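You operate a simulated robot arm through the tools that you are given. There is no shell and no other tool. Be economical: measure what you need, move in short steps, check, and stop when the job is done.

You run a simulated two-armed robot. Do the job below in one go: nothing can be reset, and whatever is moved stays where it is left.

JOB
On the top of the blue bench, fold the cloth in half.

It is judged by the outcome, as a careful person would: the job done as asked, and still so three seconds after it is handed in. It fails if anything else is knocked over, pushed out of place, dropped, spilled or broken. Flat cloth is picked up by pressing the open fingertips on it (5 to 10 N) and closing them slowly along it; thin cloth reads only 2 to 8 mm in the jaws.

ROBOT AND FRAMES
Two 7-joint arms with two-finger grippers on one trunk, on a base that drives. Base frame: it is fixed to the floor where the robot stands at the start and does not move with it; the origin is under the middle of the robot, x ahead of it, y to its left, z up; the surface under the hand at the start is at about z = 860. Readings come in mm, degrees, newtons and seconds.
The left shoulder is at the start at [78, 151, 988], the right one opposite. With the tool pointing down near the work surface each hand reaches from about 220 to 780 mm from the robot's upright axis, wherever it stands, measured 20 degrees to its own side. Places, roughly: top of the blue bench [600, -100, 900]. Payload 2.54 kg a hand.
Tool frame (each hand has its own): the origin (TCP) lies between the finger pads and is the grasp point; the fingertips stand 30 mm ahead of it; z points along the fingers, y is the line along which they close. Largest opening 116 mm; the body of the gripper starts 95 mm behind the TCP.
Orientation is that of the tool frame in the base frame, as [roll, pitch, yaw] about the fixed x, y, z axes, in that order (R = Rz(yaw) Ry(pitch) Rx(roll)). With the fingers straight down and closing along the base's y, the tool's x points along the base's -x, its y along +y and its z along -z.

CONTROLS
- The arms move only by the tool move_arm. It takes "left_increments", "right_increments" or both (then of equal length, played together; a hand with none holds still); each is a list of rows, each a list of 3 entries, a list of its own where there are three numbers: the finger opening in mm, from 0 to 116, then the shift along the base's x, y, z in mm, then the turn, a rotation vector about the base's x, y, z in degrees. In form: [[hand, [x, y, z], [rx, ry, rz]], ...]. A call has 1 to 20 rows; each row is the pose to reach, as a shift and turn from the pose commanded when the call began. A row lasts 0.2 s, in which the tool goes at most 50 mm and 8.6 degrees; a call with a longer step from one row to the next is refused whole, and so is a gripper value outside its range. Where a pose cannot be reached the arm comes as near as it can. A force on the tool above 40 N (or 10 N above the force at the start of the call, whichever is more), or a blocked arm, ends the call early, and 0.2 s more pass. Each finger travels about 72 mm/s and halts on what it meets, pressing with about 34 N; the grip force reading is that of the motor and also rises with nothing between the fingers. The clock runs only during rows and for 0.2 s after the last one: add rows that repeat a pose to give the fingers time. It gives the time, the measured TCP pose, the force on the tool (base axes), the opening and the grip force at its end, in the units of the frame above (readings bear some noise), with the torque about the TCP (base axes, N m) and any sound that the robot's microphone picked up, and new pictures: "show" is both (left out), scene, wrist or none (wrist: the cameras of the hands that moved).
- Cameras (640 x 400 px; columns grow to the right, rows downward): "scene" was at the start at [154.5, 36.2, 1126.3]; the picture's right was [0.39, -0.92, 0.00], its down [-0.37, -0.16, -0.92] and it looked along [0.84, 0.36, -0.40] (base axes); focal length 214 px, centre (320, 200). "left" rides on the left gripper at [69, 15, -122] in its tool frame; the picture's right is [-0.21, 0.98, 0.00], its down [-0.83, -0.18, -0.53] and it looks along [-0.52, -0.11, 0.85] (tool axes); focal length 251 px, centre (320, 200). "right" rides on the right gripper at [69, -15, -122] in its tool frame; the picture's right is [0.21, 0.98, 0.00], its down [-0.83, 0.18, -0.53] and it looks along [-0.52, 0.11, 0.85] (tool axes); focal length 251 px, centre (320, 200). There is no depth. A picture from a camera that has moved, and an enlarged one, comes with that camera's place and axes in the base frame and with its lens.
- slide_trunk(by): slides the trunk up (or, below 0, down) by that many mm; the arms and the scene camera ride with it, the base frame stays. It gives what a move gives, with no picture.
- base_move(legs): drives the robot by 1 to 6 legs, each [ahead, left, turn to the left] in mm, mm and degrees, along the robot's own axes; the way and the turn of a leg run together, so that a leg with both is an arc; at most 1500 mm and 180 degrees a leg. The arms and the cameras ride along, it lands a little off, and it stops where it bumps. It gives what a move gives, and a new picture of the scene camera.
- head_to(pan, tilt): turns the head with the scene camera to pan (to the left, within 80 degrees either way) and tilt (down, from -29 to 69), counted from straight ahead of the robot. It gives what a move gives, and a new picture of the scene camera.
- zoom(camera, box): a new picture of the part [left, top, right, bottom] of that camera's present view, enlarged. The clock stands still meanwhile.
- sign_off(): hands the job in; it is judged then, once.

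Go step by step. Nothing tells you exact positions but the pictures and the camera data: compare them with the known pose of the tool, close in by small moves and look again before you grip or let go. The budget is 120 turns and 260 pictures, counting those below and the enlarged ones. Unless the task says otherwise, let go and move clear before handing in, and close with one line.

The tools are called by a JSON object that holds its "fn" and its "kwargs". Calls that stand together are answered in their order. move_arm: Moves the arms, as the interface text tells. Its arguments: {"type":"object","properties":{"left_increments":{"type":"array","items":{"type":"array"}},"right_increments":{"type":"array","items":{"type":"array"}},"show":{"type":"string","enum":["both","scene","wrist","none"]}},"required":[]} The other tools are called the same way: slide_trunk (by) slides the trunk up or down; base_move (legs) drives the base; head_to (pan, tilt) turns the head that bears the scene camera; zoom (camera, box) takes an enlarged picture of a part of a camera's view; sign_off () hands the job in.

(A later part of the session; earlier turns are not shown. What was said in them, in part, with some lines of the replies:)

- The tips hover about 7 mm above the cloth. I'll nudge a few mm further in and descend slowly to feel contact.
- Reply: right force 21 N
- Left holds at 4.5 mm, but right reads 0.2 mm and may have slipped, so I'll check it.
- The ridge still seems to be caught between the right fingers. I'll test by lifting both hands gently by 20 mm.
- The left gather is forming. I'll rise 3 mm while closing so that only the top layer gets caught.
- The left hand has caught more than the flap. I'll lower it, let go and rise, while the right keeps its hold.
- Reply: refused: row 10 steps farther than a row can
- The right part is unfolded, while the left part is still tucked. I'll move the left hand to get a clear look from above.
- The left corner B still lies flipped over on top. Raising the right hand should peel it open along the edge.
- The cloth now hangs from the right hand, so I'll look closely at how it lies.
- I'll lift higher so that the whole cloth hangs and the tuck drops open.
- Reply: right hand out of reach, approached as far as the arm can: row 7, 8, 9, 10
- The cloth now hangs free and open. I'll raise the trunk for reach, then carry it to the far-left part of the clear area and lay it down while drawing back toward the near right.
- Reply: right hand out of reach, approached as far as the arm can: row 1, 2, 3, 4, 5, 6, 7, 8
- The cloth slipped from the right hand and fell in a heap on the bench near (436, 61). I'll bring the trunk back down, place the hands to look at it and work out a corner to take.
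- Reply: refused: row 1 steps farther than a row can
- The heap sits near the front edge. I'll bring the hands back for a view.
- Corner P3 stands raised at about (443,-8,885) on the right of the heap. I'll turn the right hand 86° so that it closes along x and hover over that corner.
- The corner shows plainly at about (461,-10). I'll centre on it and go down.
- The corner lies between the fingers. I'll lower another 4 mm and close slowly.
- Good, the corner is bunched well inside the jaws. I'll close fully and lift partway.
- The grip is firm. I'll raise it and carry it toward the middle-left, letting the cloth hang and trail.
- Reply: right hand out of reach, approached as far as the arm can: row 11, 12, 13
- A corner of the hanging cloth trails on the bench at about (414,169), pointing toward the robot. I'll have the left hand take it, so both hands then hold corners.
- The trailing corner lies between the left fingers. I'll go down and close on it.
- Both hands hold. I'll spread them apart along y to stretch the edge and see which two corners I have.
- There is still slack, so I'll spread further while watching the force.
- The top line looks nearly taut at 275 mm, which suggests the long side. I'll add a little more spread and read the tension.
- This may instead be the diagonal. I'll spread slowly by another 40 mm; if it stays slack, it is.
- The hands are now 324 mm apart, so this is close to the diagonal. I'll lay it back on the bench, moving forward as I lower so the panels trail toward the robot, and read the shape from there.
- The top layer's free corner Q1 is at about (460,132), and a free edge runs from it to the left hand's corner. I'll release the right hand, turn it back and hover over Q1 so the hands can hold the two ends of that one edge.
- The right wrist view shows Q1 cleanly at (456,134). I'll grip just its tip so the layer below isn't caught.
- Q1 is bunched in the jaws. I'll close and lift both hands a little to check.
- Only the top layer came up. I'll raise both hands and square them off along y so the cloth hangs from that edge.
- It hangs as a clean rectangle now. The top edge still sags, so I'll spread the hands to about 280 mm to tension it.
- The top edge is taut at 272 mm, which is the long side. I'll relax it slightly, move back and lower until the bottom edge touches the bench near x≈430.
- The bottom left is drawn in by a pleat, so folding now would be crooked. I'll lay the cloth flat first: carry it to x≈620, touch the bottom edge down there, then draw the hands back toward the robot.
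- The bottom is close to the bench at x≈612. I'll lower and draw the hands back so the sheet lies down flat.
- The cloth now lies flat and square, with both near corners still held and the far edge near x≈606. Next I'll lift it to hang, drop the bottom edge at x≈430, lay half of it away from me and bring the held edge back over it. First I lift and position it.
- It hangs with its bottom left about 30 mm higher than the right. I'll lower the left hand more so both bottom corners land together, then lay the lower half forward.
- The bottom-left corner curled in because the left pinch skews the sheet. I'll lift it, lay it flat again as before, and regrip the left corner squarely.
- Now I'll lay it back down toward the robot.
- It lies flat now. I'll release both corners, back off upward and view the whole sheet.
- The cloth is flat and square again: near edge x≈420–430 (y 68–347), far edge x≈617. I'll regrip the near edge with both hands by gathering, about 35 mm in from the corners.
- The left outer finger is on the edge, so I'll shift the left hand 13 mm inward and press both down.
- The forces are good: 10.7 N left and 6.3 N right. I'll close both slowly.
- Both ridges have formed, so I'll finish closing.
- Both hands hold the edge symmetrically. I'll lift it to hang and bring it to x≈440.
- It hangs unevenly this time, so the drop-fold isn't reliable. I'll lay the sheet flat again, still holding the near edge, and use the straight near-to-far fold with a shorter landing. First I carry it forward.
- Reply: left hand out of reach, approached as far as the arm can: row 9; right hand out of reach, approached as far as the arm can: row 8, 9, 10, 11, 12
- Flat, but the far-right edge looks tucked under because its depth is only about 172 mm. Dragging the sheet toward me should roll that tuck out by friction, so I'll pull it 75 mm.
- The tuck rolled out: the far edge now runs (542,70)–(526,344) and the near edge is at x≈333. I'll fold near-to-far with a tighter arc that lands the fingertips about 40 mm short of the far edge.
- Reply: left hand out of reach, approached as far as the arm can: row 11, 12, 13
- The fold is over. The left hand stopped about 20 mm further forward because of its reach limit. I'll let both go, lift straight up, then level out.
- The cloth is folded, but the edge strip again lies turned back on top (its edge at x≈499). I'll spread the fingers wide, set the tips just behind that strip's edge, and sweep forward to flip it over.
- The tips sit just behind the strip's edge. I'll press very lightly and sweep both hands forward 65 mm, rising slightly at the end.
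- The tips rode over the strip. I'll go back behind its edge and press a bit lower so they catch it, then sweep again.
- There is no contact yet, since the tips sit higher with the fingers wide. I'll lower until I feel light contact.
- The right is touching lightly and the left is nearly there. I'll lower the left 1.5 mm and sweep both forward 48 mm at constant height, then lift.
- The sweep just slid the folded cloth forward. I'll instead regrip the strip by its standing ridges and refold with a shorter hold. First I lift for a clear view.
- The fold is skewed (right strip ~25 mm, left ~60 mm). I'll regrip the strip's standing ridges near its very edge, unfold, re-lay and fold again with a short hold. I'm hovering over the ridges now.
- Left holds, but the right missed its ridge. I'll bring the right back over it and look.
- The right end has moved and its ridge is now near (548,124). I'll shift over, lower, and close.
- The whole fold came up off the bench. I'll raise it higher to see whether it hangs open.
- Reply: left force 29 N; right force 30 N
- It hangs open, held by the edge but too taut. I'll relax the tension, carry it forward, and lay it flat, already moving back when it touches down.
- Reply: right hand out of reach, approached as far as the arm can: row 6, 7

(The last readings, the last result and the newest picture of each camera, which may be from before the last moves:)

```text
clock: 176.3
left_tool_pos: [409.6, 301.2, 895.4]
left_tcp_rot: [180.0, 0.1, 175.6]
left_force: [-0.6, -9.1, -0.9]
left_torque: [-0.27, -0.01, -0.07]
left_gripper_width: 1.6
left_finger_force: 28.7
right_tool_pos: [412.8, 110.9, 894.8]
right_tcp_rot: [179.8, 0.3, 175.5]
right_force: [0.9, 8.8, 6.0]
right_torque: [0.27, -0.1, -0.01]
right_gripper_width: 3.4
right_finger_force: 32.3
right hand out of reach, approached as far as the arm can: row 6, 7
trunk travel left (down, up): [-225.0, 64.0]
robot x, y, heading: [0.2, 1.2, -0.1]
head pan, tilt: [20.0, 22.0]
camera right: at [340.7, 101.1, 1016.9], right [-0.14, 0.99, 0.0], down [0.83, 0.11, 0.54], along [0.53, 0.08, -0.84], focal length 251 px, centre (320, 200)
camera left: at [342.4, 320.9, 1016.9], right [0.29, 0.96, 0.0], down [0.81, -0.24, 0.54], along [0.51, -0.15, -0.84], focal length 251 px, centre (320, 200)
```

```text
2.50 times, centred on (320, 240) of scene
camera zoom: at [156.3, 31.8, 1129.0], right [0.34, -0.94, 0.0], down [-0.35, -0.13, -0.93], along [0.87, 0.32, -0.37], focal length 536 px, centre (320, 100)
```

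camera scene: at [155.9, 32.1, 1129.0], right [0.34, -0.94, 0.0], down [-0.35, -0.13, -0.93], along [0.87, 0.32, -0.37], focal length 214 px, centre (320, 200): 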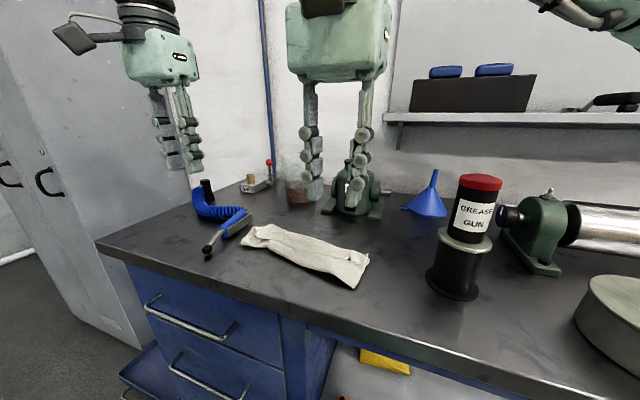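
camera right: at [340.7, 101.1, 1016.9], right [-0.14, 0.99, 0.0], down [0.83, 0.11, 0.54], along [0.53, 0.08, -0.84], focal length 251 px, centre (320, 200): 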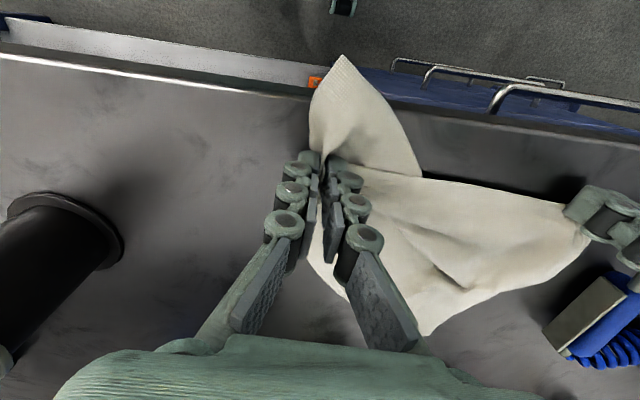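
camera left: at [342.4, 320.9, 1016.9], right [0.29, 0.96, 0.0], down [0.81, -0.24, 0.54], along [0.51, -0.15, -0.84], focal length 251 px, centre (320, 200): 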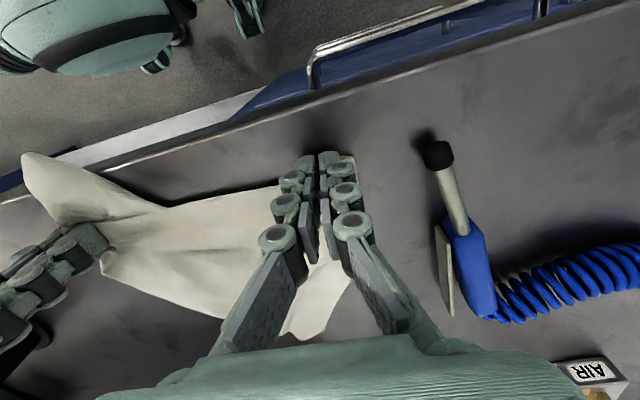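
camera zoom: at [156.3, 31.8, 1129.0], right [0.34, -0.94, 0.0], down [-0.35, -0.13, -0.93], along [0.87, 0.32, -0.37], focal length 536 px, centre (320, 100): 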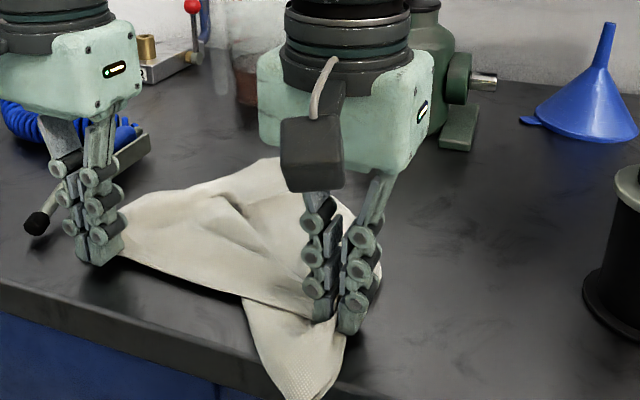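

The right hand holds an interior point, and a corner flap sticks out over the bench's front edge. I'll shift everything 65 mm onto the bench, release the right hand, and look at that corner.

{"fn": "move_arm", "kwargs": {"left_increments": [[0, [5, -3, 15], [0, 0, 0]], [0, [20, -5, 20], [0, 0, 0]], [0, [35, -5, 20], [0, 0, 0]], [0, [50, -5, 20], [0, 0, 0]], [0, [65, -5, 15], [0, 0, 0]], [0, [70, -5, 3], [0, 0, 0]], [0, [70, -5, 0], [0, 0, 0]], [0, [70, -5, 0], [0, 0, 0]], [0, [70, -5, 0], [0, 0, 0]], [0, [70, -5, 0], [0, 0, 0]], [0, [70, -5, 0], [0, 0, 0]], [0, [70, -5, 0], [0, 0, 0]], [0, [70, -5, 0], [0, 0, 0]]], "right_increments": [[0, [5, 3, 15], [0, 0, 0]], [0, [20, 5, 20], [0, 0, 0]], [0, [35, 5, 20], [0, 0, 0]], [0, [50, 5, 20], [0, 0, 0]], [0, [65, 5, 15], [0, 0, 0]], [0, [70, 5, 3], [0, 0, 0]], [0, [70, 5, 0], [0, 0, 0]], [10, [70, 5, 0], [0, 0, 0]], [24, [70, 5, 0], [0, 0, 0]], [32, [70, 5, 10], [0, 0, 0]], [32, [50, 0, 40], [0, 0, 0]], [32, [15, -5, 65], [0, 0, 0]], [32, [-20, -5, 75], [0, 0, 0]]], "show": "wrist"}}

{"fn": "zoom", "kwargs": {"camera": "scene", "box": [192, 160, 448, 320]}}

```text
clock: 179.1
left_tool_pos: [481.4, 297.6, 897.2]
left_tcp_rot: [179.9, 0.1, 175.5]
left_force: [0.2, 0.0, 1.5]
left_torque: [-0.04, 0.0, 0.04]
left_gripper_width: 0.8
left_finger_force: 32.3
right_tool_pos: [391.4, 104.3, 969.7]
right_tcp_rot: [179.7, 0.3, 175.6]
right_force: [-0.5, -0.9, -0.1]
right_torque: [0.0, 0.01, -0.01]
right_gripper_width: 31.9
right_finger_force: 0.0
trunk travel left (down, up): [-225.0, 64.0]
robot x, y, heading: [2.6, 1.7, 0.1]
head pan, tilt: [20.0, 22.0]
camera right: at [320.2, 95.0, 1091.5], right [-0.14, 0.99, 0.0], down [0.83, 0.12, 0.54], along [0.53, 0.08, -0.84], focal length 251 px, centre (320, 200)
camera left: at [412.9, 315.9, 1017.7], right [0.29, 0.96, 0.0], down [0.81, -0.24, 0.53], along [0.51, -0.15, -0.84], focal length 251 px, centre (320, 200)
```

right: 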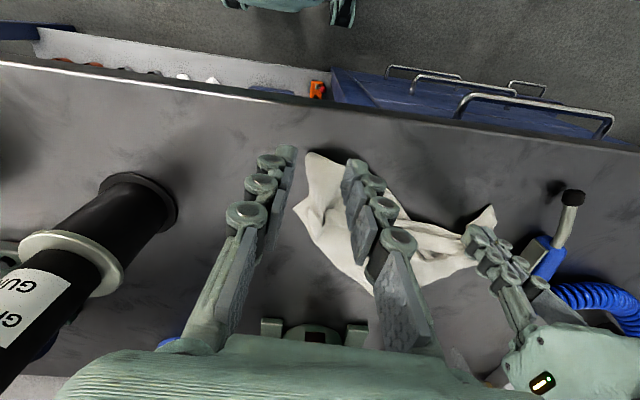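
left: 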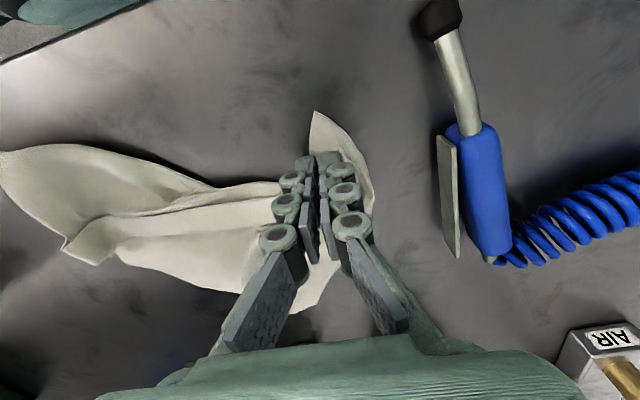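

```text
2.50 times, centred on (320, 240) of scene
camera zoom: at [156.4, 31.9, 1128.9], right [0.34, -0.94, 0.0], down [-0.35, -0.13, -0.93], along [0.87, 0.32, -0.37], focal length 536 px, centre (320, 100)
```

zoom: 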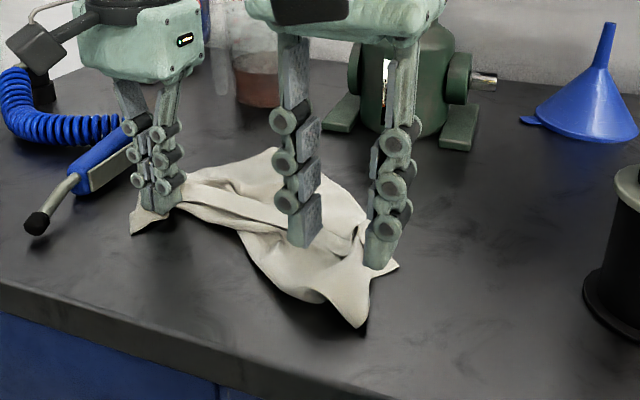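

A clean corner lies at about (412,98). The right hand grips it: move over, press, and close slowly.

{"fn": "move_arm", "kwargs": {"right_increments": [[36, [15, -1, -15], [0, 0, 0]], [36, [32, -2, -40], [0, 0, 0]], [36, [33, -2, -65], [0, 0, 0]], [36, [33, -2, -75], [0, 0, 0]], [36, [33, -2, -79], [0, 0, 0]], [36, [33, -2, -80], [0, 0, 0]], [33, [33, -2, -80], [0, 0, 0]], [30, [33, -2, -80], [0, 0, 0]], [27, [33, -2, -80], [0, 0, 0]], [24, [33, -2, -80], [0, 0, 0]], [21, [33, -2, -80], [0, 0, 0]], [18, [33, -2, -80], [0, 0, 0]], [15, [33, -2, -80], [0, 0, 0]], [12, [33, -2, -80], [0, 0, 0]], [9, [33, -2, -79.5], [0, 0, 0]], [6, [33, -2, -79.5], [0, 0, 0]], [3, [33, -2, -79.5], [0, 0, 0]], [0, [33, -2, -79], [0, 0, 0]], [0, [33, -2, -79], [0, 0, 0]], [0, [33, -2, -79], [0, 0, 0]]], "show": "wrist"}}

```text
clock: 183.3
left_tool_pos: [481.1, 295.5, 896.8]
left_tcp_rot: [179.9, 0.1, 175.7]
left_force: [0.6, 0.3, -0.4]
left_torque: [-0.02, 0.0, 0.0]
left_gripper_width: 2.3
left_finger_force: 30.6
right_tool_pos: [425.3, 104.2, 890.2]
right_tcp_rot: [179.7, 0.2, 175.6]
right_force: [-1.5, 1.5, 8.7]
right_torque: [0.05, 0.01, 0.01]
right_gripper_width: 3.5
right_finger_force: 32.3
trunk travel left (down, up): [-225.0, 64.0]
robot x, y, heading: [1.0, -1.9, -0.1]
head pan, tilt: [20.0, 22.0]
camera right: at [354.0, 94.0, 1013.3], right [-0.14, 0.99, 0.0], down [0.83, 0.12, 0.54], along [0.53, 0.08, -0.84], focal length 251 px, centre (320, 200)
```

right: 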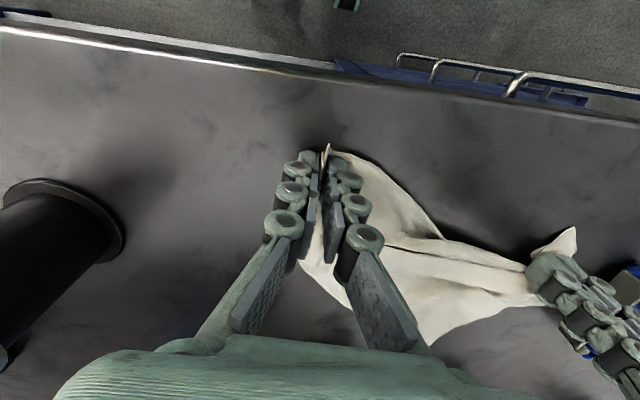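

The corner is gripped. I'll lift both hands and spread them to about 260 mm so the cloth hangs from that edge.

{"fn": "move_arm", "kwargs": {"left_increments": [[0, [0, 0, 20], [0, 0, 0]], [0, [0, 0, 45], [0, 0, 0]], [0, [0, 3, 70], [0, 0, 0]], [0, [0, 6, 95], [0, 0, 0]], [0, [0, 9, 120], [0, 0, 0]], [0, [0, 12, 145], [0, 0, 0]], [0, [0, 15, 170], [0, 0, 0]], [0, [0, 18, 190], [0, 0, 0]], [0, [0, 21, 205], [0, 0, 0]], [0, [0, 25, 212], [0, 0, 0]], [0, [0, 25, 212], [0, 0, 0]]], "right_increments": [[0, [5, 0, 20], [0, 0, 0]], [0, [10, 0, 45], [0, 0, 0]], [0, [16, -4, 70], [0, 0, 0]], [0, [22, -8, 95], [0, 0, 0]], [0, [28, -12, 120], [0, 0, 0]], [0, [35, -16, 145], [0, 0, 0]], [0, [42, -20, 170], [0, 0, 0]], [0, [48, -24, 195], [0, 0, 0]], [0, [53, -28, 212], [0, 0, 0]], [0, [55, -32, 219], [0, 0, 0]], [0, [55, -32, 219], [0, 0, 0]]], "show": "none"}}

{"fn": "zoom", "kwargs": {"camera": "scene", "box": [176, 90, 464, 270]}}

```text
clock: 185.7
left_tool_pos: [480.3, 319.8, 1108.5]
left_tcp_rot: [179.9, 0.0, 175.7]
left_force: [0.8, -4.8, -1.7]
left_torque: [-0.15, 0.0, -0.09]
left_gripper_width: 2.1
left_finger_force: 31.6
right_tool_pos: [480.1, 71.2, 1110.0]
right_tcp_rot: [179.6, 0.2, 175.6]
right_force: [-0.7, 5.3, -0.6]
right_torque: [0.13, 0.02, 0.14]
right_gripper_width: 4.2
right_finger_force: 32.1
trunk travel left (down, up): [-225.0, 64.0]
robot x, y, heading: [2.3, -0.1, 0.1]
head pan, tilt: [20.0, 22.0]
```

```text
2.22 times, centred on (320, 180) of scene
camera zoom: at [156.7, 31.9, 1128.9], right [0.34, -0.94, 0.0], down [-0.35, -0.13, -0.93], along [0.87, 0.32, -0.37], focal length 477 px, centre (320, 244)
```

zoom: 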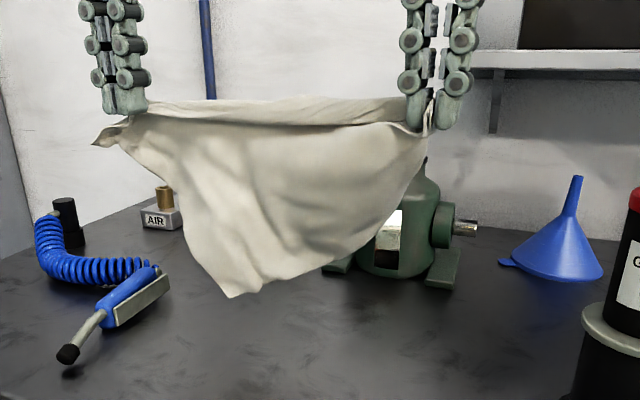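

It is taut at 248 mm, so this is the long side again. I'll lay it flat with the same forward-then-back motion.

{"fn": "move_arm", "kwargs": {"left_increments": [[0, [15, -2, 0], [0, 0, 0]], [0, [35, -2, 0], [0, 0, 0]], [0, [55, -2, 0], [0, 0, 0]], [0, [75, -2, -4], [0, 0, 0]], [0, [95, -2, -10], [0, 0, 0]], [0, [112, -2, -18], [0, 0, 0]], [0, [122, -2, -30], [0, 0, 0]], [0, [118, -2, -42], [0, 0, 0]], [0, [105, -2, -54], [0, 0, 0]], [0, [85, -2, -66], [0, 0, 0]], [0, [65, -2, -80], [0, 0, 0]], [0, [45, -2, -96], [0, 0, 0]], [0, [25, -2, -115], [0, 0, 0]], [0, [6, -2, -137], [0, 0, 0]], [0, [-12, -2, -160], [0, 0, 0]], [0, [-28, -2, -184], [0, 0, 0]], [0, [-42, -2, -205], [0, 0, 0]], [0, [-56, -2, -214], [0, 0, 0]], [0, [-72, -2, -215], [0, 0, 0]], [0, [-80, -2, -215], [0, 0, 0]]], "right_increments": [[0, [15, 2, 0], [0, 0, 0]], [0, [35, 2, 0], [0, 0, 0]], [0, [55, 2, 0], [0, 0, 0]], [0, [75, 2, -4], [0, 0, 0]], [0, [95, 2, -10], [0, 0, 0]], [0, [112, 2, -18], [0, 0, 0]], [0, [122, 2, -30], [0, 0, 0]], [0, [118, 2, -42], [0, 0, 0]], [0, [105, 2, -54], [0, 0, 0]], [0, [85, 2, -66], [0, 0, 0]], [0, [65, 2, -80], [0, 0, 0]], [0, [45, 2, -96], [0, 0, 0]], [0, [25, 2, -115], [0, 0, 0]], [0, [6, 2, -137], [0, 0, 0]], [0, [-12, 2, -160], [0, 0, 0]], [0, [-28, 2, -184], [0, 0, 0]], [0, [-42, 2, -205], [0, 0, 0]], [0, [-56, 2, -214], [0, 0, 0]], [0, [-72, 2, -215], [0, 0, 0]], [0, [-80, 2, -215], [0, 0, 0]]], "show": "wrist"}}

{"fn": "zoom", "kwargs": {"camera": "scene", "box": [192, 160, 448, 320]}}

```text
clock: 189.9
left_tool_pos: [400.1, 318.9, 893.7]
left_tcp_rot: [-179.9, 0.0, 175.7]
left_force: [0.6, -4.2, 1.7]
left_torque: [-0.05, 0.02, -0.1]
left_gripper_width: 0.6
left_finger_force: 31.2
right_tool_pos: [401.4, 73.6, 895.9]
right_tcp_rot: [179.6, 0.2, 175.6]
right_force: [0.0, 3.2, 0.1]
right_torque: [0.05, -0.04, 0.07]
right_gripper_width: 3.8
right_finger_force: 32.7
trunk travel left (down, up): [-225.0, 64.0]
robot x, y, heading: [-1.6, -0.1, 0.2]
head pan, tilt: [20.0, 22.0]
camera right: at [329.9, 64.0, 1017.5], right [-0.14, 0.99, 0.0], down [0.84, 0.11, 0.54], along [0.53, 0.08, -0.84], focal length 251 px, centre (320, 200)
camera left: at [332.5, 339.4, 1014.4], right [0.29, 0.96, 0.0], down [0.81, -0.24, 0.53], along [0.51, -0.15, -0.84], focal length 251 px, centre (320, 200)
```

right: 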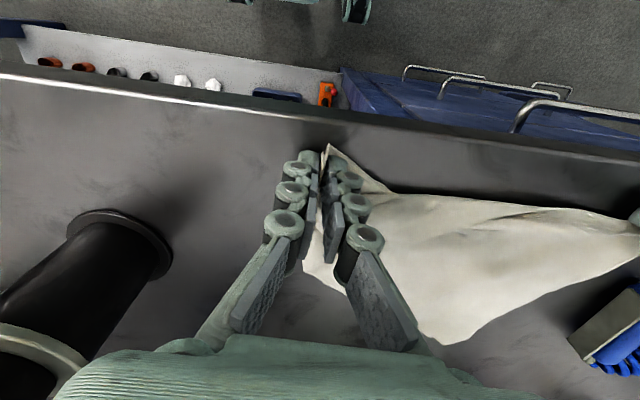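
left: 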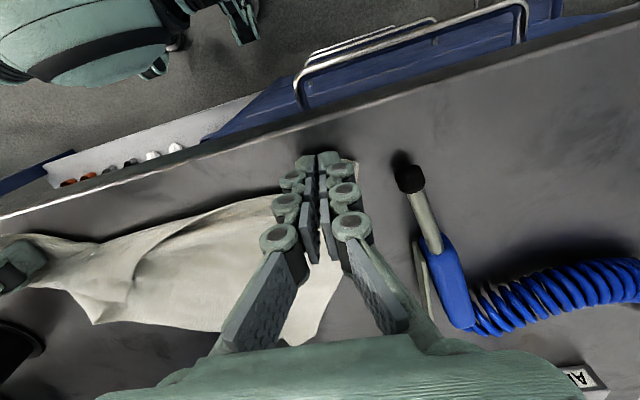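

```text
2.50 times, centred on (320, 240) of scene
camera zoom: at [156.5, 31.8, 1128.9], right [0.34, -0.94, 0.0], down [-0.35, -0.13, -0.93], along [0.87, 0.32, -0.37], focal length 536 px, centre (320, 100)
```

zoom: 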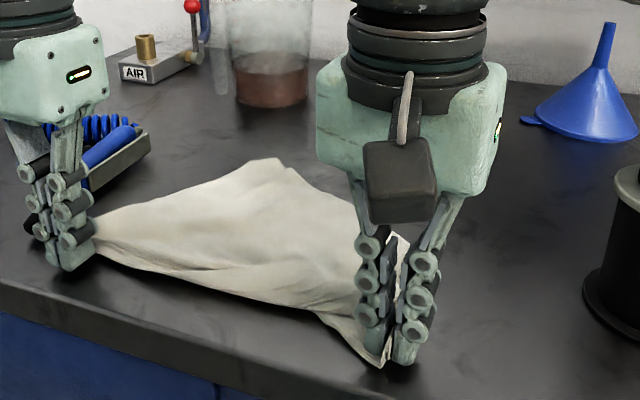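

This shape is closer to a diagonal hold, with a strip folded under at the near side. I'll release both and look at how it lies.

{"fn": "move_arm", "kwargs": {"left_increments": [[8, [0, -2, 0], [0, 0, 0]], [18, [0, -2, 0], [0, 0, 0]], [26, [0, -2, 2], [0, 0, 0]], [26, [0, -2, 30], [0, 0, 0]], [26, [-10, 0, 70], [0, 0, 0]], [26, [-20, 10, 110], [0, 0, 0]], [26, [-30, 20, 150], [0, 0, 0]], [26, [-30, 20, 170], [0, 0, 0]]], "right_increments": [[8, [0, 2, 0], [0, 0, 0]], [18, [0, 2, 0], [0, 0, 0]], [26, [0, 2, 2], [0, 0, 0]], [26, [0, 2, 30], [0, 0, 0]], [26, [-10, 0, 70], [0, 0, 0]], [26, [-20, -15, 110], [0, 0, 0]], [26, [-30, -25, 150], [0, 0, 0]], [26, [-30, -25, 170], [0, 0, 0]]], "show": "none"}}

{"fn": "zoom", "kwargs": {"camera": "scene", "box": [192, 160, 448, 320]}}

{"fn": "zoom", "kwargs": {"camera": "right", "box": [200, 80, 600, 330]}}

```text
clock: 191.7
left_tool_pos: [369.1, 340.6, 1063.0]
left_tcp_rot: [180.0, -0.1, 175.6]
left_force: [-0.2, 0.8, 1.2]
left_torque: [0.04, 0.01, -0.01]
left_gripper_width: 26.0
left_finger_force: 0.1
right_tool_pos: [371.7, 47.5, 1065.7]
right_tcp_rot: [179.8, 0.3, 175.6]
right_force: [0.4, -0.1, 0.0]
right_torque: [0.0, 0.01, 0.01]
right_gripper_width: 26.5
right_finger_force: 0.0
trunk travel left (down, up): [-225.0, 64.0]
robot x, y, heading: [1.8, 0.2, 0.2]
head pan, tilt: [20.0, 22.0]
```

```text
2.50 times, centred on (320, 240) of scene
camera zoom: at [156.5, 31.8, 1128.8], right [0.34, -0.94, 0.0], down [-0.35, -0.13, -0.93], along [0.87, 0.32, -0.37], focal length 536 px, centre (320, 100)
```

zoom: 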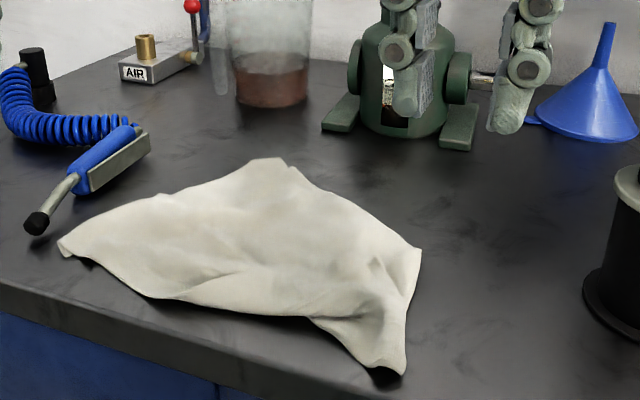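

```text
1.60 times, centred on (400, 205) of right
camera zoom: at [300.3, 38.1, 1188.3], right [-0.14, 0.99, 0.0], down [0.84, 0.12, 0.54], along [0.53, 0.08, -0.84], focal length 402 px, centre (192, 192)
```

zoom: 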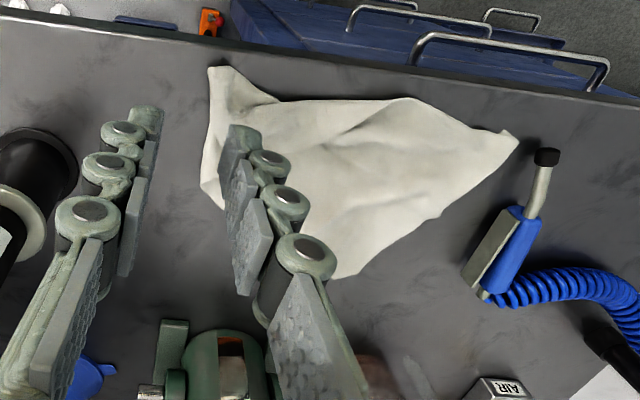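

The sheet is now one layer with three good corners: C1(386,68), C2(407,345) and C3(595,248). The far-right triangle is tucked under along the line from (507,80) to C3. I'll grip at that fold line and lift it so the triangle drops free.

{"fn": "move_arm", "kwargs": {"right_increments": [[40, [30, 15, -10], [0, 0, 0]], [40, [60, 30, -30], [0, 0, 0]], [40, [90, 42, -60], [0, 0, 0]], [40, [115, 52, -95], [0, 0, 0]], [40, [130, 57, -130], [0, 0, 0]], [40, [133, 57, -160], [0, 0, 0]], [40, [133, 57, -172], [0, 0, 0]], [40, [133, 57, -175.5], [0, 0, 0]], [37, [133, 57, -176], [0, 0, 0]], [34, [133, 57, -176], [0, 0, 0]], [31, [133, 57, -176], [0, 0, 0]], [28, [133, 57, -176], [0, 0, 0]], [25, [133, 57, -176], [0, 0, 0]], [22, [133, 57, -176], [0, 0, 0]], [19, [133, 57, -176], [0, 0, 0]], [16, [133, 57, -176], [0, 0, 0]], [12, [133, 57, -176], [0, 0, 0]], [8, [133, 57, -175.5], [0, 0, 0]], [4, [133, 57, -175.5], [0, 0, 0]], [0, [133, 57, -175], [0, 0, 0]]], "show": "wrist"}}

```text
clock: 195.9
left_tool_pos: [368.8, 340.3, 1062.1]
left_tcp_rot: [180.0, 0.1, 175.6]
left_force: [-0.5, 1.3, 0.2]
left_torque: [-0.03, 0.0, 0.0]
left_gripper_width: 26.1
left_finger_force: 0.1
right_tool_pos: [503.0, 104.7, 888.6]
right_tcp_rot: [179.8, 0.2, 175.7]
right_force: [-0.3, -0.2, 16.6]
right_torque: [-0.01, 0.09, 0.0]
right_gripper_width: 2.9
right_finger_force: 36.8
trunk travel left (down, up): [-225.0, 64.0]
robot x, y, heading: [0.1, -1.1, -0.1]
head pan, tilt: [20.0, 22.0]
camera right: at [431.9, 95.3, 1011.6], right [-0.14, 0.99, 0.0], down [0.84, 0.12, 0.54], along [0.53, 0.08, -0.84], focal length 251 px, centre (320, 200)
```

right: 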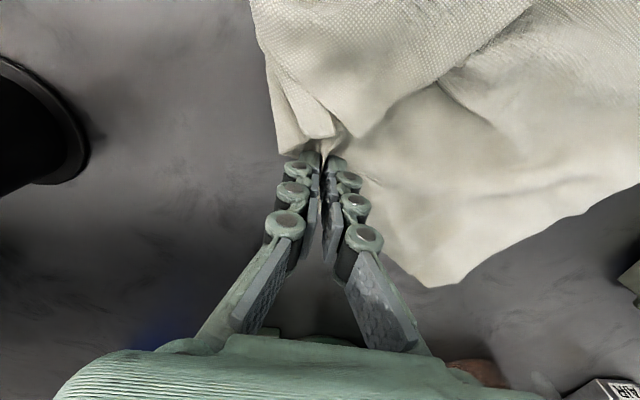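

Cloth is gripped at the fold. I'll lift it 140 mm while moving inward so the tucked triangle hangs free, then look.

{"fn": "move_arm", "kwargs": {"right_increments": [[0, [0, 0, 20], [0, 0, 0]], [0, [3, 0, 45], [0, 0, 0]], [0, [6, 0, 70], [0, 0, 0]], [0, [10, 0, 95], [0, 0, 0]], [0, [14, 0, 118], [0, 0, 0]], [0, [18, 0, 138], [0, 0, 0]], [0, [20, 0, 150], [0, 0, 0]], [0, [20, 0, 150], [0, 0, 0]]], "show": "none"}}

{"fn": "zoom", "kwargs": {"camera": "scene", "box": [192, 140, 448, 300]}}

```text
clock: 197.7
left_tool_pos: [370.2, 340.2, 1062.0]
left_tcp_rot: [-180.0, -0.1, 175.6]
left_force: [-0.9, 0.8, 0.2]
left_torque: [0.0, -0.03, -0.01]
left_gripper_width: 25.9
left_finger_force: 0.0
right_tool_pos: [522.3, 105.1, 1040.3]
right_tcp_rot: [179.7, 0.2, 175.7]
right_force: [0.2, 0.2, 0.5]
right_torque: [0.03, 0.02, 0.0]
right_gripper_width: 4.1
right_finger_force: 31.2
trunk travel left (down, up): [-225.0, 64.0]
robot x, y, heading: [-1.9, 0.8, -0.0]
head pan, tilt: [20.0, 22.0]
```

```text
2.50 times, centred on (320, 220) of scene
camera zoom: at [156.6, 31.8, 1128.9], right [0.34, -0.94, 0.0], down [-0.35, -0.13, -0.93], along [0.87, 0.32, -0.37], focal length 536 px, centre (320, 150)
```

zoom: 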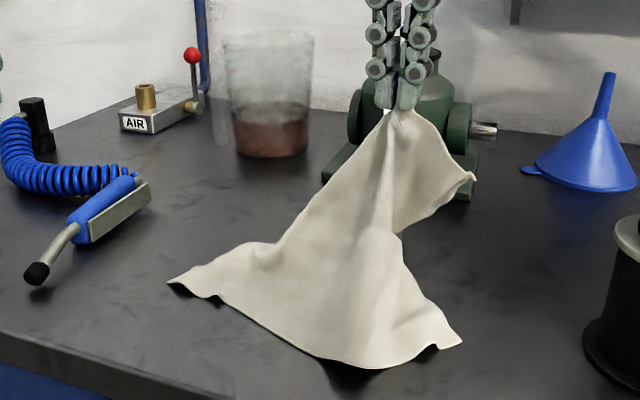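

The triangle has dropped out to the right. I'll swing outward at height, then lower while moving inward so it lands spread toward the far right.

{"fn": "move_arm", "kwargs": {"right_increments": [[0, [15, -10, 5], [0, 0, 0]], [0, [35, -20, 8], [0, 0, 0]], [0, [55, -30, 8], [0, 0, 0]], [0, [70, -38, 5], [0, 0, 0]], [0, [72, -40, -10], [0, 0, 0]], [0, [70, -38, -30], [0, 0, 0]], [0, [65, -34, -50], [0, 0, 0]], [0, [58, -30, -72], [0, 0, 0]], [0, [50, -25, -95], [0, 0, 0]], [0, [40, -20, -115], [0, 0, 0]], [0, [28, -14, -132], [0, 0, 0]], [0, [15, -8, -143], [0, 0, 0]], [0, [0, -2, -147], [0, 0, 0]], [0, [-15, 2, -147], [0, 0, 0]], [0, [-25, 4, -147], [0, 0, 0]]], "show": "none"}}

{"fn": "zoom", "kwargs": {"camera": "scene", "box": [192, 150, 448, 310]}}

```text
clock: 200.9
left_tool_pos: [370.4, 341.4, 1061.0]
left_tcp_rot: [-180.0, 0.0, 175.6]
left_force: [-0.1, 0.1, -0.6]
left_torque: [0.0, 0.0, 0.01]
left_gripper_width: 25.9
left_finger_force: 0.1
right_tool_pos: [497.7, 109.9, 890.9]
right_tcp_rot: [179.8, 0.2, 175.7]
right_force: [0.0, 1.3, 2.3]
right_torque: [-0.01, -0.02, 0.05]
right_gripper_width: 0.2
right_finger_force: 26.2
trunk travel left (down, up): [-225.0, 64.0]
robot x, y, heading: [-0.7, 1.6, 0.0]
head pan, tilt: [20.0, 22.0]
```

```text
2.50 times, centred on (320, 230) of scene
camera zoom: at [156.5, 31.8, 1128.9], right [0.34, -0.94, 0.0], down [-0.35, -0.13, -0.93], along [0.87, 0.32, -0.37], focal length 536 px, centre (320, 125)
```

zoom: 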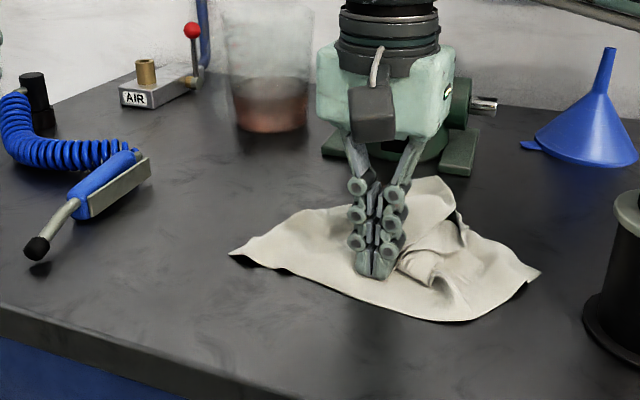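

{"fn": "move_arm", "kwargs": {"right_increments": [[10, [0, 0, 0], [0, 0, 0]], [24, [0, 0, 0], [0, 0, 0]], [30, [0, 0, 15], [0, 0, 0]], [30, [-10, 0, 50], [0, 0, 0]], [30, [-40, 0, 90], [0, 0, 0]], [30, [-70, 0, 130], [0, 0, 0]], [30, [-100, 0, 165], [0, 0, 0]], [30, [-130, 0, 175], [0, 0, 0]]], "show": "none"}}

{"fn": "zoom", "kwargs": {"camera": "scene", "box": [224, 170, 448, 310]}}

{"fn": "zoom", "kwargs": {"camera": "right", "box": [140, 80, 540, 330]}}

```text
clock: 202.7
left_tool_pos: [368.6, 340.7, 1062.3]
left_tcp_rot: [-179.9, 0.0, 175.6]
left_force: [0.4, 0.8, 0.1]
left_torque: [0.0, 0.02, -0.02]
left_gripper_width: 25.9
left_finger_force: 0.1
right_tool_pos: [368.0, 109.5, 1065.2]
right_tcp_rot: [179.8, 0.2, 175.6]
right_force: [0.2, -0.4, -0.2]
right_torque: [-0.01, 0.0, 0.02]
right_gripper_width: 30.0
right_finger_force: 0.1
trunk travel left (down, up): [-225.0, 64.0]
robot x, y, heading: [-1.3, -1.1, -0.2]
head pan, tilt: [20.0, 22.0]
```

```text
2.86 times, centred on (336, 240) of scene
camera zoom: at [156.4, 31.9, 1128.9], right [0.34, -0.94, 0.0], down [-0.35, -0.13, -0.93], along [0.87, 0.32, -0.37], focal length 613 px, centre (274, 86)
```

zoom: 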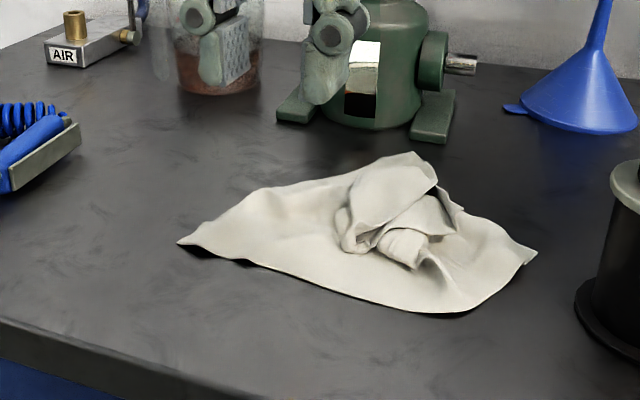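

```text
1.60 times, centred on (340, 205) of right
camera zoom: at [297.3, 99.9, 1188.3], right [-0.14, 0.99, 0.0], down [0.84, 0.12, 0.54], along [0.53, 0.08, -0.84], focal length 402 px, centre (288, 192)
```

zoom: 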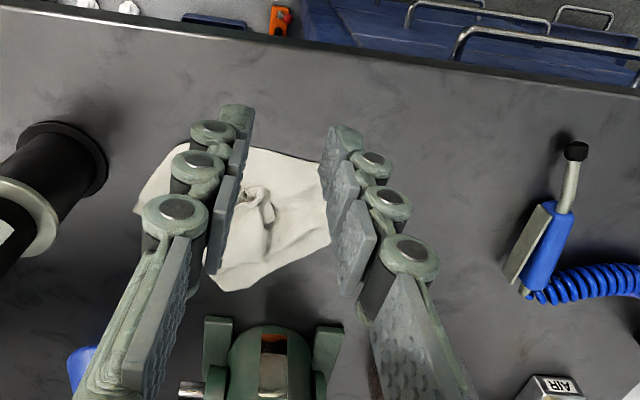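

The far-right part is now crumpled on top, but both ends of the long near edge are free: C2 at about (473,220) and C1 at about (544,-17). I'll take those two with turned hands so I can hang it open again. I'm hovering first and keeping the right hand clear of the grease gun.

{"fn": "move_arm", "kwargs": {"left_increments": [[34, [10, -12, 0], [0, 0, -8]], [34, [20, -25, 0], [0, 0, -16]], [34, [35, -40, 0], [0, 0, -24]], [34, [50, -55, -10], [0, 0, -32]], [34, [65, -70, -25], [0, 0, -40]], [34, [80, -85, -45], [0, 0, -48]], [34, [95, -100, -65], [0, 0, -54]], [36, [105, -115, -85], [0, 0, -54]], [36, [110, -125, -105], [0, 0, -54]], [36, [111, -130, -125], [0, 0, -54]], [36, [111, -130, -140], [0, 0, -54]], [36, [111, -130, -140], [0, 0, -54]]], "right_increments": [[36, [20, -5, 0], [0, 0, -8]], [36, [45, -10, 0], [0, 0, -16]], [36, [70, -20, 0], [0, 0, -24]], [36, [95, -30, 0], [0, 0, -32]], [36, [120, -40, 0], [0, 0, -40]], [36, [145, -55, 0], [0, 0, -48]], [36, [165, -70, -10], [0, 0, -56]], [36, [173, -85, -30], [0, 0, -64]], [36, [173, -100, -60], [0, 0, -72]], [36, [173, -112, -95], [0, 0, -80]], [36, [173, -115, -125], [0, 0, -86]], [36, [173, -115, -135], [0, 0, -86]]], "show": "wrist"}}

```text
clock: 205.3
left_tool_pos: [480.7, 207.5, 922.2]
left_tcp_rot: [-179.9, 0.0, 121.5]
left_force: [0.8, 0.4, 0.7]
left_torque: [0.02, 0.0, 0.02]
left_gripper_width: 36.3
left_finger_force: 0.1
right_tool_pos: [541.8, -5.7, 932.7]
right_tcp_rot: [179.7, 0.2, 89.5]
right_force: [0.0, 0.5, 0.0]
right_torque: [-0.02, 0.02, 0.0]
right_gripper_width: 35.7
right_finger_force: 0.1
trunk travel left (down, up): [-225.0, 64.0]
robot x, y, heading: [-0.9, 2.1, 0.1]
head pan, tilt: [20.0, 22.0]
camera right: at [527.3, 64.3, 1055.4], right [0.98, 0.21, 0.0], down [0.17, -0.83, 0.54], along [0.11, -0.53, -0.84], focal length 251 px, centre (320, 200)
camera left: at [457.7, 274.9, 1044.2], right [0.94, 0.33, 0.0], down [0.28, -0.8, 0.53], along [0.18, -0.5, -0.85], focal length 251 px, centre (320, 200)
```

right: 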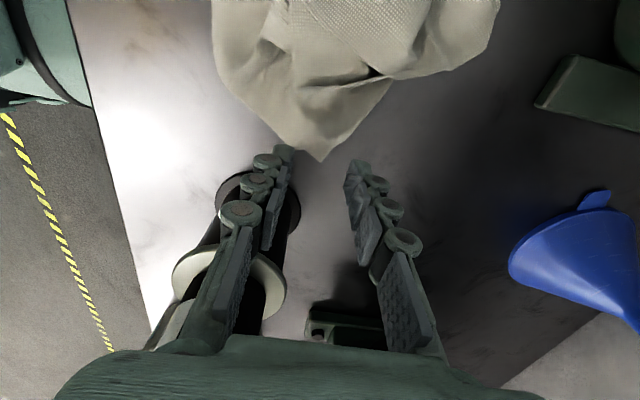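
left: 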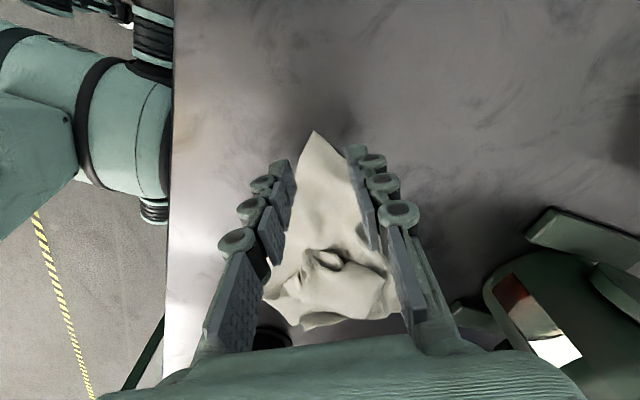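

Both corners sit squarely between the fingers. I'll descend, press, and close on both.

{"fn": "move_arm", "kwargs": {"left_increments": [[36, [-2, 4, -12], [0, 0, 0]], [36, [-2, 4, -23], [0, 0, 0]], [36, [-2, 4, -29], [0, 0, 0]], [36, [-2, 4, -31.5], [0, 0, 0]], [36, [-2, 4, -33], [0, 0, 0]], [33, [-2, 4, -33], [0, 0, 0]], [30, [-2, 4, -33], [0, 0, 0]], [27, [-2, 4, -33], [0, 0, 0]], [24, [-2, 4, -33], [0, 0, 0]], [21, [-2, 4, -33], [0, 0, 0]], [18, [-2, 4, -33], [0, 0, 0]], [15, [-2, 4, -33], [0, 0, 0]], [12, [-2, 4, -33], [0, 0, 0]], [9, [-2, 4, -32.5], [0, 0, 0]], [6, [-2, 4, -32.5], [0, 0, 0]], [3, [-2, 4, -32.5], [0, 0, 0]], [0, [-2, 4, -32], [0, 0, 0]], [0, [-2, 4, -32], [0, 0, 0]], [0, [-2, 4, -32], [0, 0, 0]]], "right_increments": [[36, [2, 1, -15], [0, 0, 0]], [36, [2, 1, -30], [0, 0, 0]], [36, [2, 1, -38], [0, 0, 0]], [36, [2, 1, -41.5], [0, 0, 0]], [36, [2, 1, -43], [0, 0, 0]], [33, [2, 1, -43], [0, 0, 0]], [30, [2, 1, -43], [0, 0, 0]], [27, [2, 1, -43], [0, 0, 0]], [24, [2, 1, -43], [0, 0, 0]], [21, [2, 1, -43], [0, 0, 0]], [18, [2, 1, -43], [0, 0, 0]], [15, [2, 1, -43], [0, 0, 0]], [12, [2, 1, -43], [0, 0, 0]], [9, [2, 1, -42.5], [0, 0, 0]], [6, [2, 1, -42.5], [0, 0, 0]], [3, [2, 1, -42.5], [0, 0, 0]], [0, [2, 1, -42], [0, 0, 0]], [0, [2, 1, -42], [0, 0, 0]], [0, [2, 1, -42], [0, 0, 0]]], "show": "none"}}

```text
clock: 209.3
left_tool_pos: [479.3, 213.1, 891.5]
left_tcp_rot: [-180.0, 0.0, 121.6]
left_force: [0.4, 0.5, 0.0]
left_torque: [0.02, 0.01, 0.0]
left_gripper_width: 2.0
left_finger_force: 31.0
right_tool_pos: [542.6, -5.6, 890.9]
right_tcp_rot: [179.8, 0.2, 89.6]
right_force: [-0.3, -0.3, -1.0]
right_torque: [0.0, -0.03, 0.04]
right_gripper_width: 5.1
right_finger_force: 31.8
trunk travel left (down, up): [-225.0, 64.0]
robot x, y, heading: [-2.2, 0.7, 0.1]
head pan, tilt: [20.0, 22.0]
```

Both read cloth in the jaws. I'll lift and spread them, with the right hand moving away from the gun.

{"fn": "move_arm", "kwargs": {"left_increments": [[0, [0, 2, 20], [0, 0, 0]], [0, [0, 8, 45], [0, 0, 0]], [0, [0, 18, 70], [0, 0, 0]], [0, [0, 30, 95], [0, 0, 0]], [0, [2, 42, 120], [0, 0, 0]], [0, [3, 55, 145], [0, 0, 0]], [0, [4, 68, 170], [0, 0, 0]], [0, [5, 80, 190], [0, 0, 0]], [0, [6, 92, 205], [0, 0, 0]], [0, [6, 102, 214], [0, 0, 0]], [0, [6, 108, 214], [0, 0, 0]], [0, [6, 108, 214], [0, 0, 0]], [0, [6, 108, 214], [0, 0, 0]]], "right_increments": [[0, [-2, 5, 20], [0, 0, 0]], [0, [-5, 15, 45], [0, 0, 0]], [0, [-10, 25, 70], [0, 0, 0]], [0, [-16, 35, 95], [0, 0, 0]], [0, [-24, 45, 120], [0, 0, 0]], [0, [-32, 54, 145], [0, 0, 0]], [0, [-40, 60, 170], [0, 0, 0]], [0, [-48, 64, 190], [0, 0, 0]], [0, [-55, 66, 205], [0, 0, 0]], [0, [-58, 66, 214], [0, 0, 0]], [0, [-58, 66, 214], [0, 0, 0]], [0, [-58, 66, 214], [0, 0, 0]], [0, [-58, 66, 214], [0, 0, 0]]], "show": "none"}}

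{"fn": "zoom", "kwargs": {"camera": "scene", "box": [176, 90, 464, 270]}}

```text
clock: 212.1
left_tool_pos: [487.2, 320.5, 1105.5]
left_tcp_rot: [-179.9, 0.0, 121.6]
left_force: [-0.3, 0.6, -0.1]
left_torque: [0.0, 0.01, 0.02]
left_gripper_width: 2.0
left_finger_force: 31.5
right_tool_pos: [485.5, 61.3, 1103.9]
right_tcp_rot: [179.8, 0.2, 89.6]
right_force: [0.2, 0.0, -2.0]
right_torque: [0.01, -0.04, 0.01]
right_gripper_width: 2.1
right_finger_force: 29.3
trunk travel left (down, up): [-225.0, 64.0]
robot x, y, heading: [0.8, 2.3, 0.2]
head pan, tilt: [20.0, 22.0]
```

```text
2.22 times, centred on (320, 180) of scene
camera zoom: at [156.6, 31.8, 1128.9], right [0.34, -0.94, 0.0], down [-0.35, -0.13, -0.93], along [0.87, 0.32, -0.37], focal length 477 px, centre (320, 244)
```

zoom: 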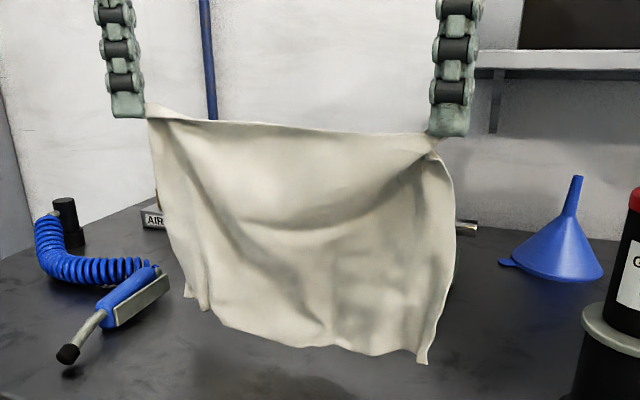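

It hangs as a clean, even rectangle from its long side. I'll set the bottom edge down at x≈440 and lay the lower half forward.

{"fn": "move_arm", "kwargs": {"left_increments": [[0, [-12, 2, 0], [0, 0, 0]], [0, [-24, 4, -5], [0, 0, 0]], [0, [-36, 4, -12], [0, 0, 0]], [0, [-46, 4, -20], [0, 0, 0]], [0, [-46, 4, -30], [0, 0, 0]], [0, [-46, 4, -38], [0, 0, 0]], [0, [-46, 4, -44], [0, 0, 0]], [0, [-46, 4, -50], [0, 0, 0]], [0, [-38, 4, -57], [0, 0, 0]], [0, [-28, 4, -66], [0, 0, 0]], [0, [-18, 4, -75], [0, 0, 0]], [0, [-8, 4, -84], [0, 0, 0]], [0, [2, 4, -93], [0, 0, 0]], [0, [12, 4, -102], [0, 0, 0]], [0, [22, 4, -111], [0, 0, 0]], [0, [32, 4, -120], [0, 0, 0]], [0, [42, 4, -129], [0, 0, 0]], [0, [52, 4, -138], [0, 0, 0]], [0, [58, 4, -145], [0, 0, 0]], [0, [58, 4, -145], [0, 0, 0]]], "right_increments": [[0, [-12, -2, 0], [0, 0, 0]], [0, [-24, -4, -5], [0, 0, 0]], [0, [-36, -4, -12], [0, 0, 0]], [0, [-46, -4, -20], [0, 0, 0]], [0, [-46, -4, -30], [0, 0, 0]], [0, [-46, -4, -38], [0, 0, 0]], [0, [-46, -4, -44], [0, 0, 0]], [0, [-46, -4, -50], [0, 0, 0]], [0, [-38, -4, -57], [0, 0, 0]], [0, [-28, -4, -66], [0, 0, 0]], [0, [-18, -4, -75], [0, 0, 0]], [0, [-8, -4, -84], [0, 0, 0]], [0, [2, -4, -93], [0, 0, 0]], [0, [12, -4, -102], [0, 0, 0]], [0, [22, -4, -111], [0, 0, 0]], [0, [32, -4, -120], [0, 0, 0]], [0, [42, -4, -129], [0, 0, 0]], [0, [52, -4, -138], [0, 0, 0]], [0, [58, -4, -145], [0, 0, 0]], [0, [58, -4, -145], [0, 0, 0]]], "show": "none"}}

{"fn": "zoom", "kwargs": {"camera": "scene", "box": [192, 150, 448, 310]}}

```text
clock: 216.3
left_tool_pos: [544.5, 325.6, 959.9]
left_tcp_rot: [-180.0, 0.0, 121.6]
left_force: [-0.4, -1.0, 0.4]
left_torque: [-0.04, 0.04, 0.01]
left_gripper_width: 1.8
left_finger_force: 31.3
right_tool_pos: [543.2, 57.9, 961.0]
right_tcp_rot: [179.9, 0.1, 89.6]
right_force: [0.1, -0.4, -0.9]
right_torque: [0.03, -0.03, 0.03]
right_gripper_width: 3.8
right_finger_force: 36.8
trunk travel left (down, up): [-225.0, 64.0]
robot x, y, heading: [-1.6, 2.2, -0.1]
head pan, tilt: [20.0, 22.0]
```

```text
2.50 times, centred on (320, 230) of scene
camera zoom: at [156.5, 31.8, 1128.9], right [0.34, -0.94, 0.0], down [-0.35, -0.13, -0.93], along [0.87, 0.32, -0.37], focal length 536 px, centre (320, 125)
```

zoom: 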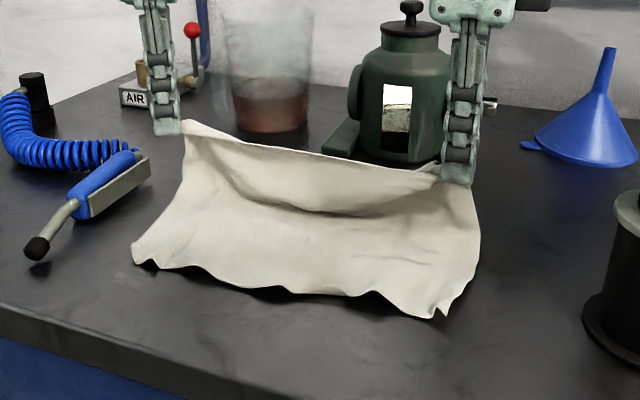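

That landed well, with the bottom edge straight at x≈455–467. I'll now bring the held edge back over it.

{"fn": "move_arm", "kwargs": {"left_increments": [[0, [7, 0, -5], [0, 0, 0]], [0, [0, 0, 0], [0, 0, 0]], [0, [-13, 0, 4], [0, 0, 0]], [0, [-26, 0, 4], [0, 0, 0]], [0, [-39, 0, 0], [0, 0, 0]], [0, [-51, 0, -8], [0, 0, 0]], [0, [-62, 0, -18], [0, 0, 0]], [0, [-71, 0, -30], [0, 0, 0]], [0, [-78, 0, -43], [0, 0, 0]], [0, [-83, 0, -54], [0, 0, 0]], [0, [-86, 0, -61], [0, 0, 0]], [0, [-86, 0, -61], [0, 0, 0]]], "right_increments": [[0, [7, 0, -5], [0, 0, 0]], [0, [0, 0, 0], [0, 0, 0]], [0, [-12, 0, 4], [0, 0, 0]], [0, [-24, 0, 4], [0, 0, 0]], [0, [-36, 0, 0], [0, 0, 0]], [0, [-47, 0, -8], [0, 0, 0]], [0, [-57, 0, -18], [0, 0, 0]], [0, [-65, 0, -30], [0, 0, 0]], [0, [-71, 0, -43], [0, 0, 0]], [0, [-75, 0, -54], [0, 0, 0]], [0, [-77, 0, -61], [0, 0, 0]], [0, [-77, 0, -61], [0, 0, 0]]], "show": "none"}}

{"fn": "zoom", "kwargs": {"camera": "scene", "box": [192, 160, 448, 320]}}

```text
clock: 218.9
left_tool_pos: [458.6, 323.3, 898.3]
left_tcp_rot: [-180.0, -0.1, 121.6]
left_force: [0.2, -0.3, 0.2]
left_torque: [0.02, 0.01, 0.0]
left_gripper_width: 1.9
left_finger_force: 30.8
right_tool_pos: [466.4, 58.0, 899.4]
right_tcp_rot: [179.7, 0.1, 89.6]
right_force: [0.2, 0.7, -0.7]
right_torque: [0.0, -0.01, 0.02]
right_gripper_width: 2.7
right_finger_force: 30.6
trunk travel left (down, up): [-225.0, 64.0]
robot x, y, heading: [4.0, 3.4, 0.2]
head pan, tilt: [20.0, 22.0]
```

```text
2.50 times, centred on (320, 240) of scene
camera zoom: at [156.6, 31.8, 1128.9], right [0.34, -0.94, 0.0], down [-0.35, -0.13, -0.93], along [0.87, 0.32, -0.37], focal length 536 px, centre (320, 100)
```

zoom: 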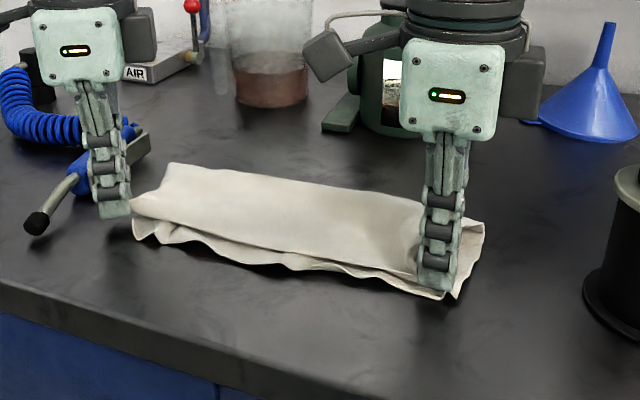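

That's an even half fold. I'll nudge the top edge 8 mm back to line up, lower it, release gently and rise straight up.

{"fn": "move_arm", "kwargs": {"left_increments": [[0, [-4, 0, -3], [0, 0, 0]], [0, [-8, 0, -5], [0, 0, 0]], [0, [-8, 0, -6], [0, 0, 0]], [4, [-8, 0, -6], [0, 0, 0]], [10, [-8, 0, -6], [0, 0, 0]], [18, [-8, 0, -6], [0, 0, 0]], [22, [-8, 0, -5], [0, 0, 0]], [22, [-8, 0, 5], [0, 0, 0]], [22, [-8, 0, 25], [0, 0, 0]], [22, [-8, 0, 60], [0, 0, 0]], [22, [-8, 0, 100], [0, 0, 0]], [22, [-20, 5, 140], [0, 0, 0]], [22, [-40, 10, 170], [0, 0, 0]]], "right_increments": [[0, [-4, 0, -3], [0, 0, 0]], [0, [-8, 0, -5], [0, 0, 0]], [0, [-8, 0, -6], [0, 0, 0]], [4, [-8, 0, -6], [0, 0, 0]], [10, [-8, 0, -6], [0, 0, 0]], [18, [-8, 0, -6], [0, 0, 0]], [22, [-8, 0, -5], [0, 0, 0]], [22, [-8, 0, 5], [0, 0, 0]], [22, [-8, 0, 25], [0, 0, 0]], [22, [-8, 0, 60], [0, 0, 0]], [22, [-8, 0, 100], [0, 0, 0]], [22, [-20, 0, 140], [0, 0, 0]], [22, [-40, 0, 170], [0, 0, 0]]], "show": "scene"}}

{"fn": "zoom", "kwargs": {"camera": "scene", "box": [208, 180, 416, 310]}}

```text
clock: 221.7
left_tool_pos: [416.8, 335.8, 1071.9]
left_tcp_rot: [180.0, 0.0, 121.7]
left_force: [0.1, 0.4, -0.5]
left_torque: [0.0, -0.05, 0.03]
left_gripper_width: 22.2
left_finger_force: 0.1
right_tool_pos: [424.8, 58.6, 1069.6]
right_tcp_rot: [179.7, 0.2, 89.6]
right_force: [-0.8, 0.6, 0.0]
right_torque: [-0.01, -0.01, 0.01]
right_gripper_width: 21.9
right_finger_force: 0.0
trunk travel left (down, up): [-225.0, 64.0]
robot x, y, heading: [-0.6, 2.9, -0.3]
head pan, tilt: [20.0, 22.0]
camera scene: at [155.8, 31.8, 1129.0], right [0.34, -0.94, 0.0], down [-0.35, -0.13, -0.93], along [0.87, 0.32, -0.37], focal length 214 px, centre (320, 200)
```

scene: 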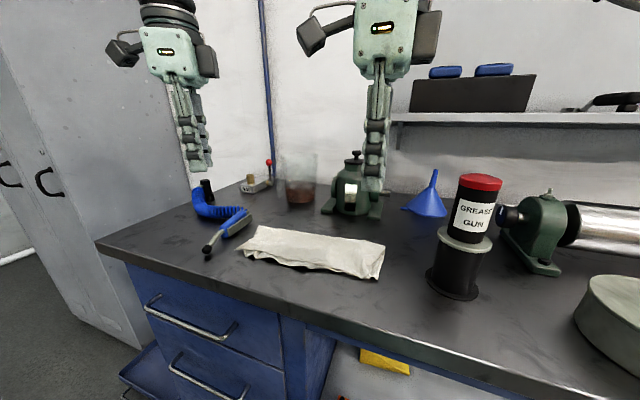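

```text
3.08 times, centred on (312, 245) of scene
camera zoom: at [155.8, 31.8, 1129.0], right [0.34, -0.94, 0.0], down [-0.35, -0.13, -0.93], along [0.87, 0.32, -0.37], focal length 660 px, centre (345, 62)
```

zoom: 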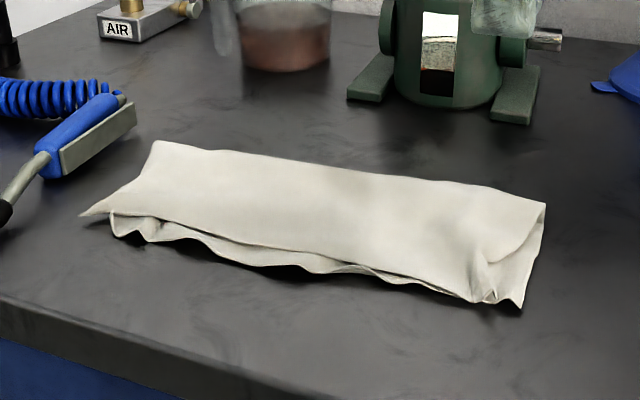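

The cloth now lies folded in half, with its long edges lined up to within about a centimetre. Everything else on the bench stands where it was, and both hands are open and clear, so I'm handing it in.

{"fn": "sign_off", "kwargs": {}}

```text
The job is handed in.
```

The cloth is folded in half on top of the blue bench, edges aligned to about a centimetre, and nothing else was moved.
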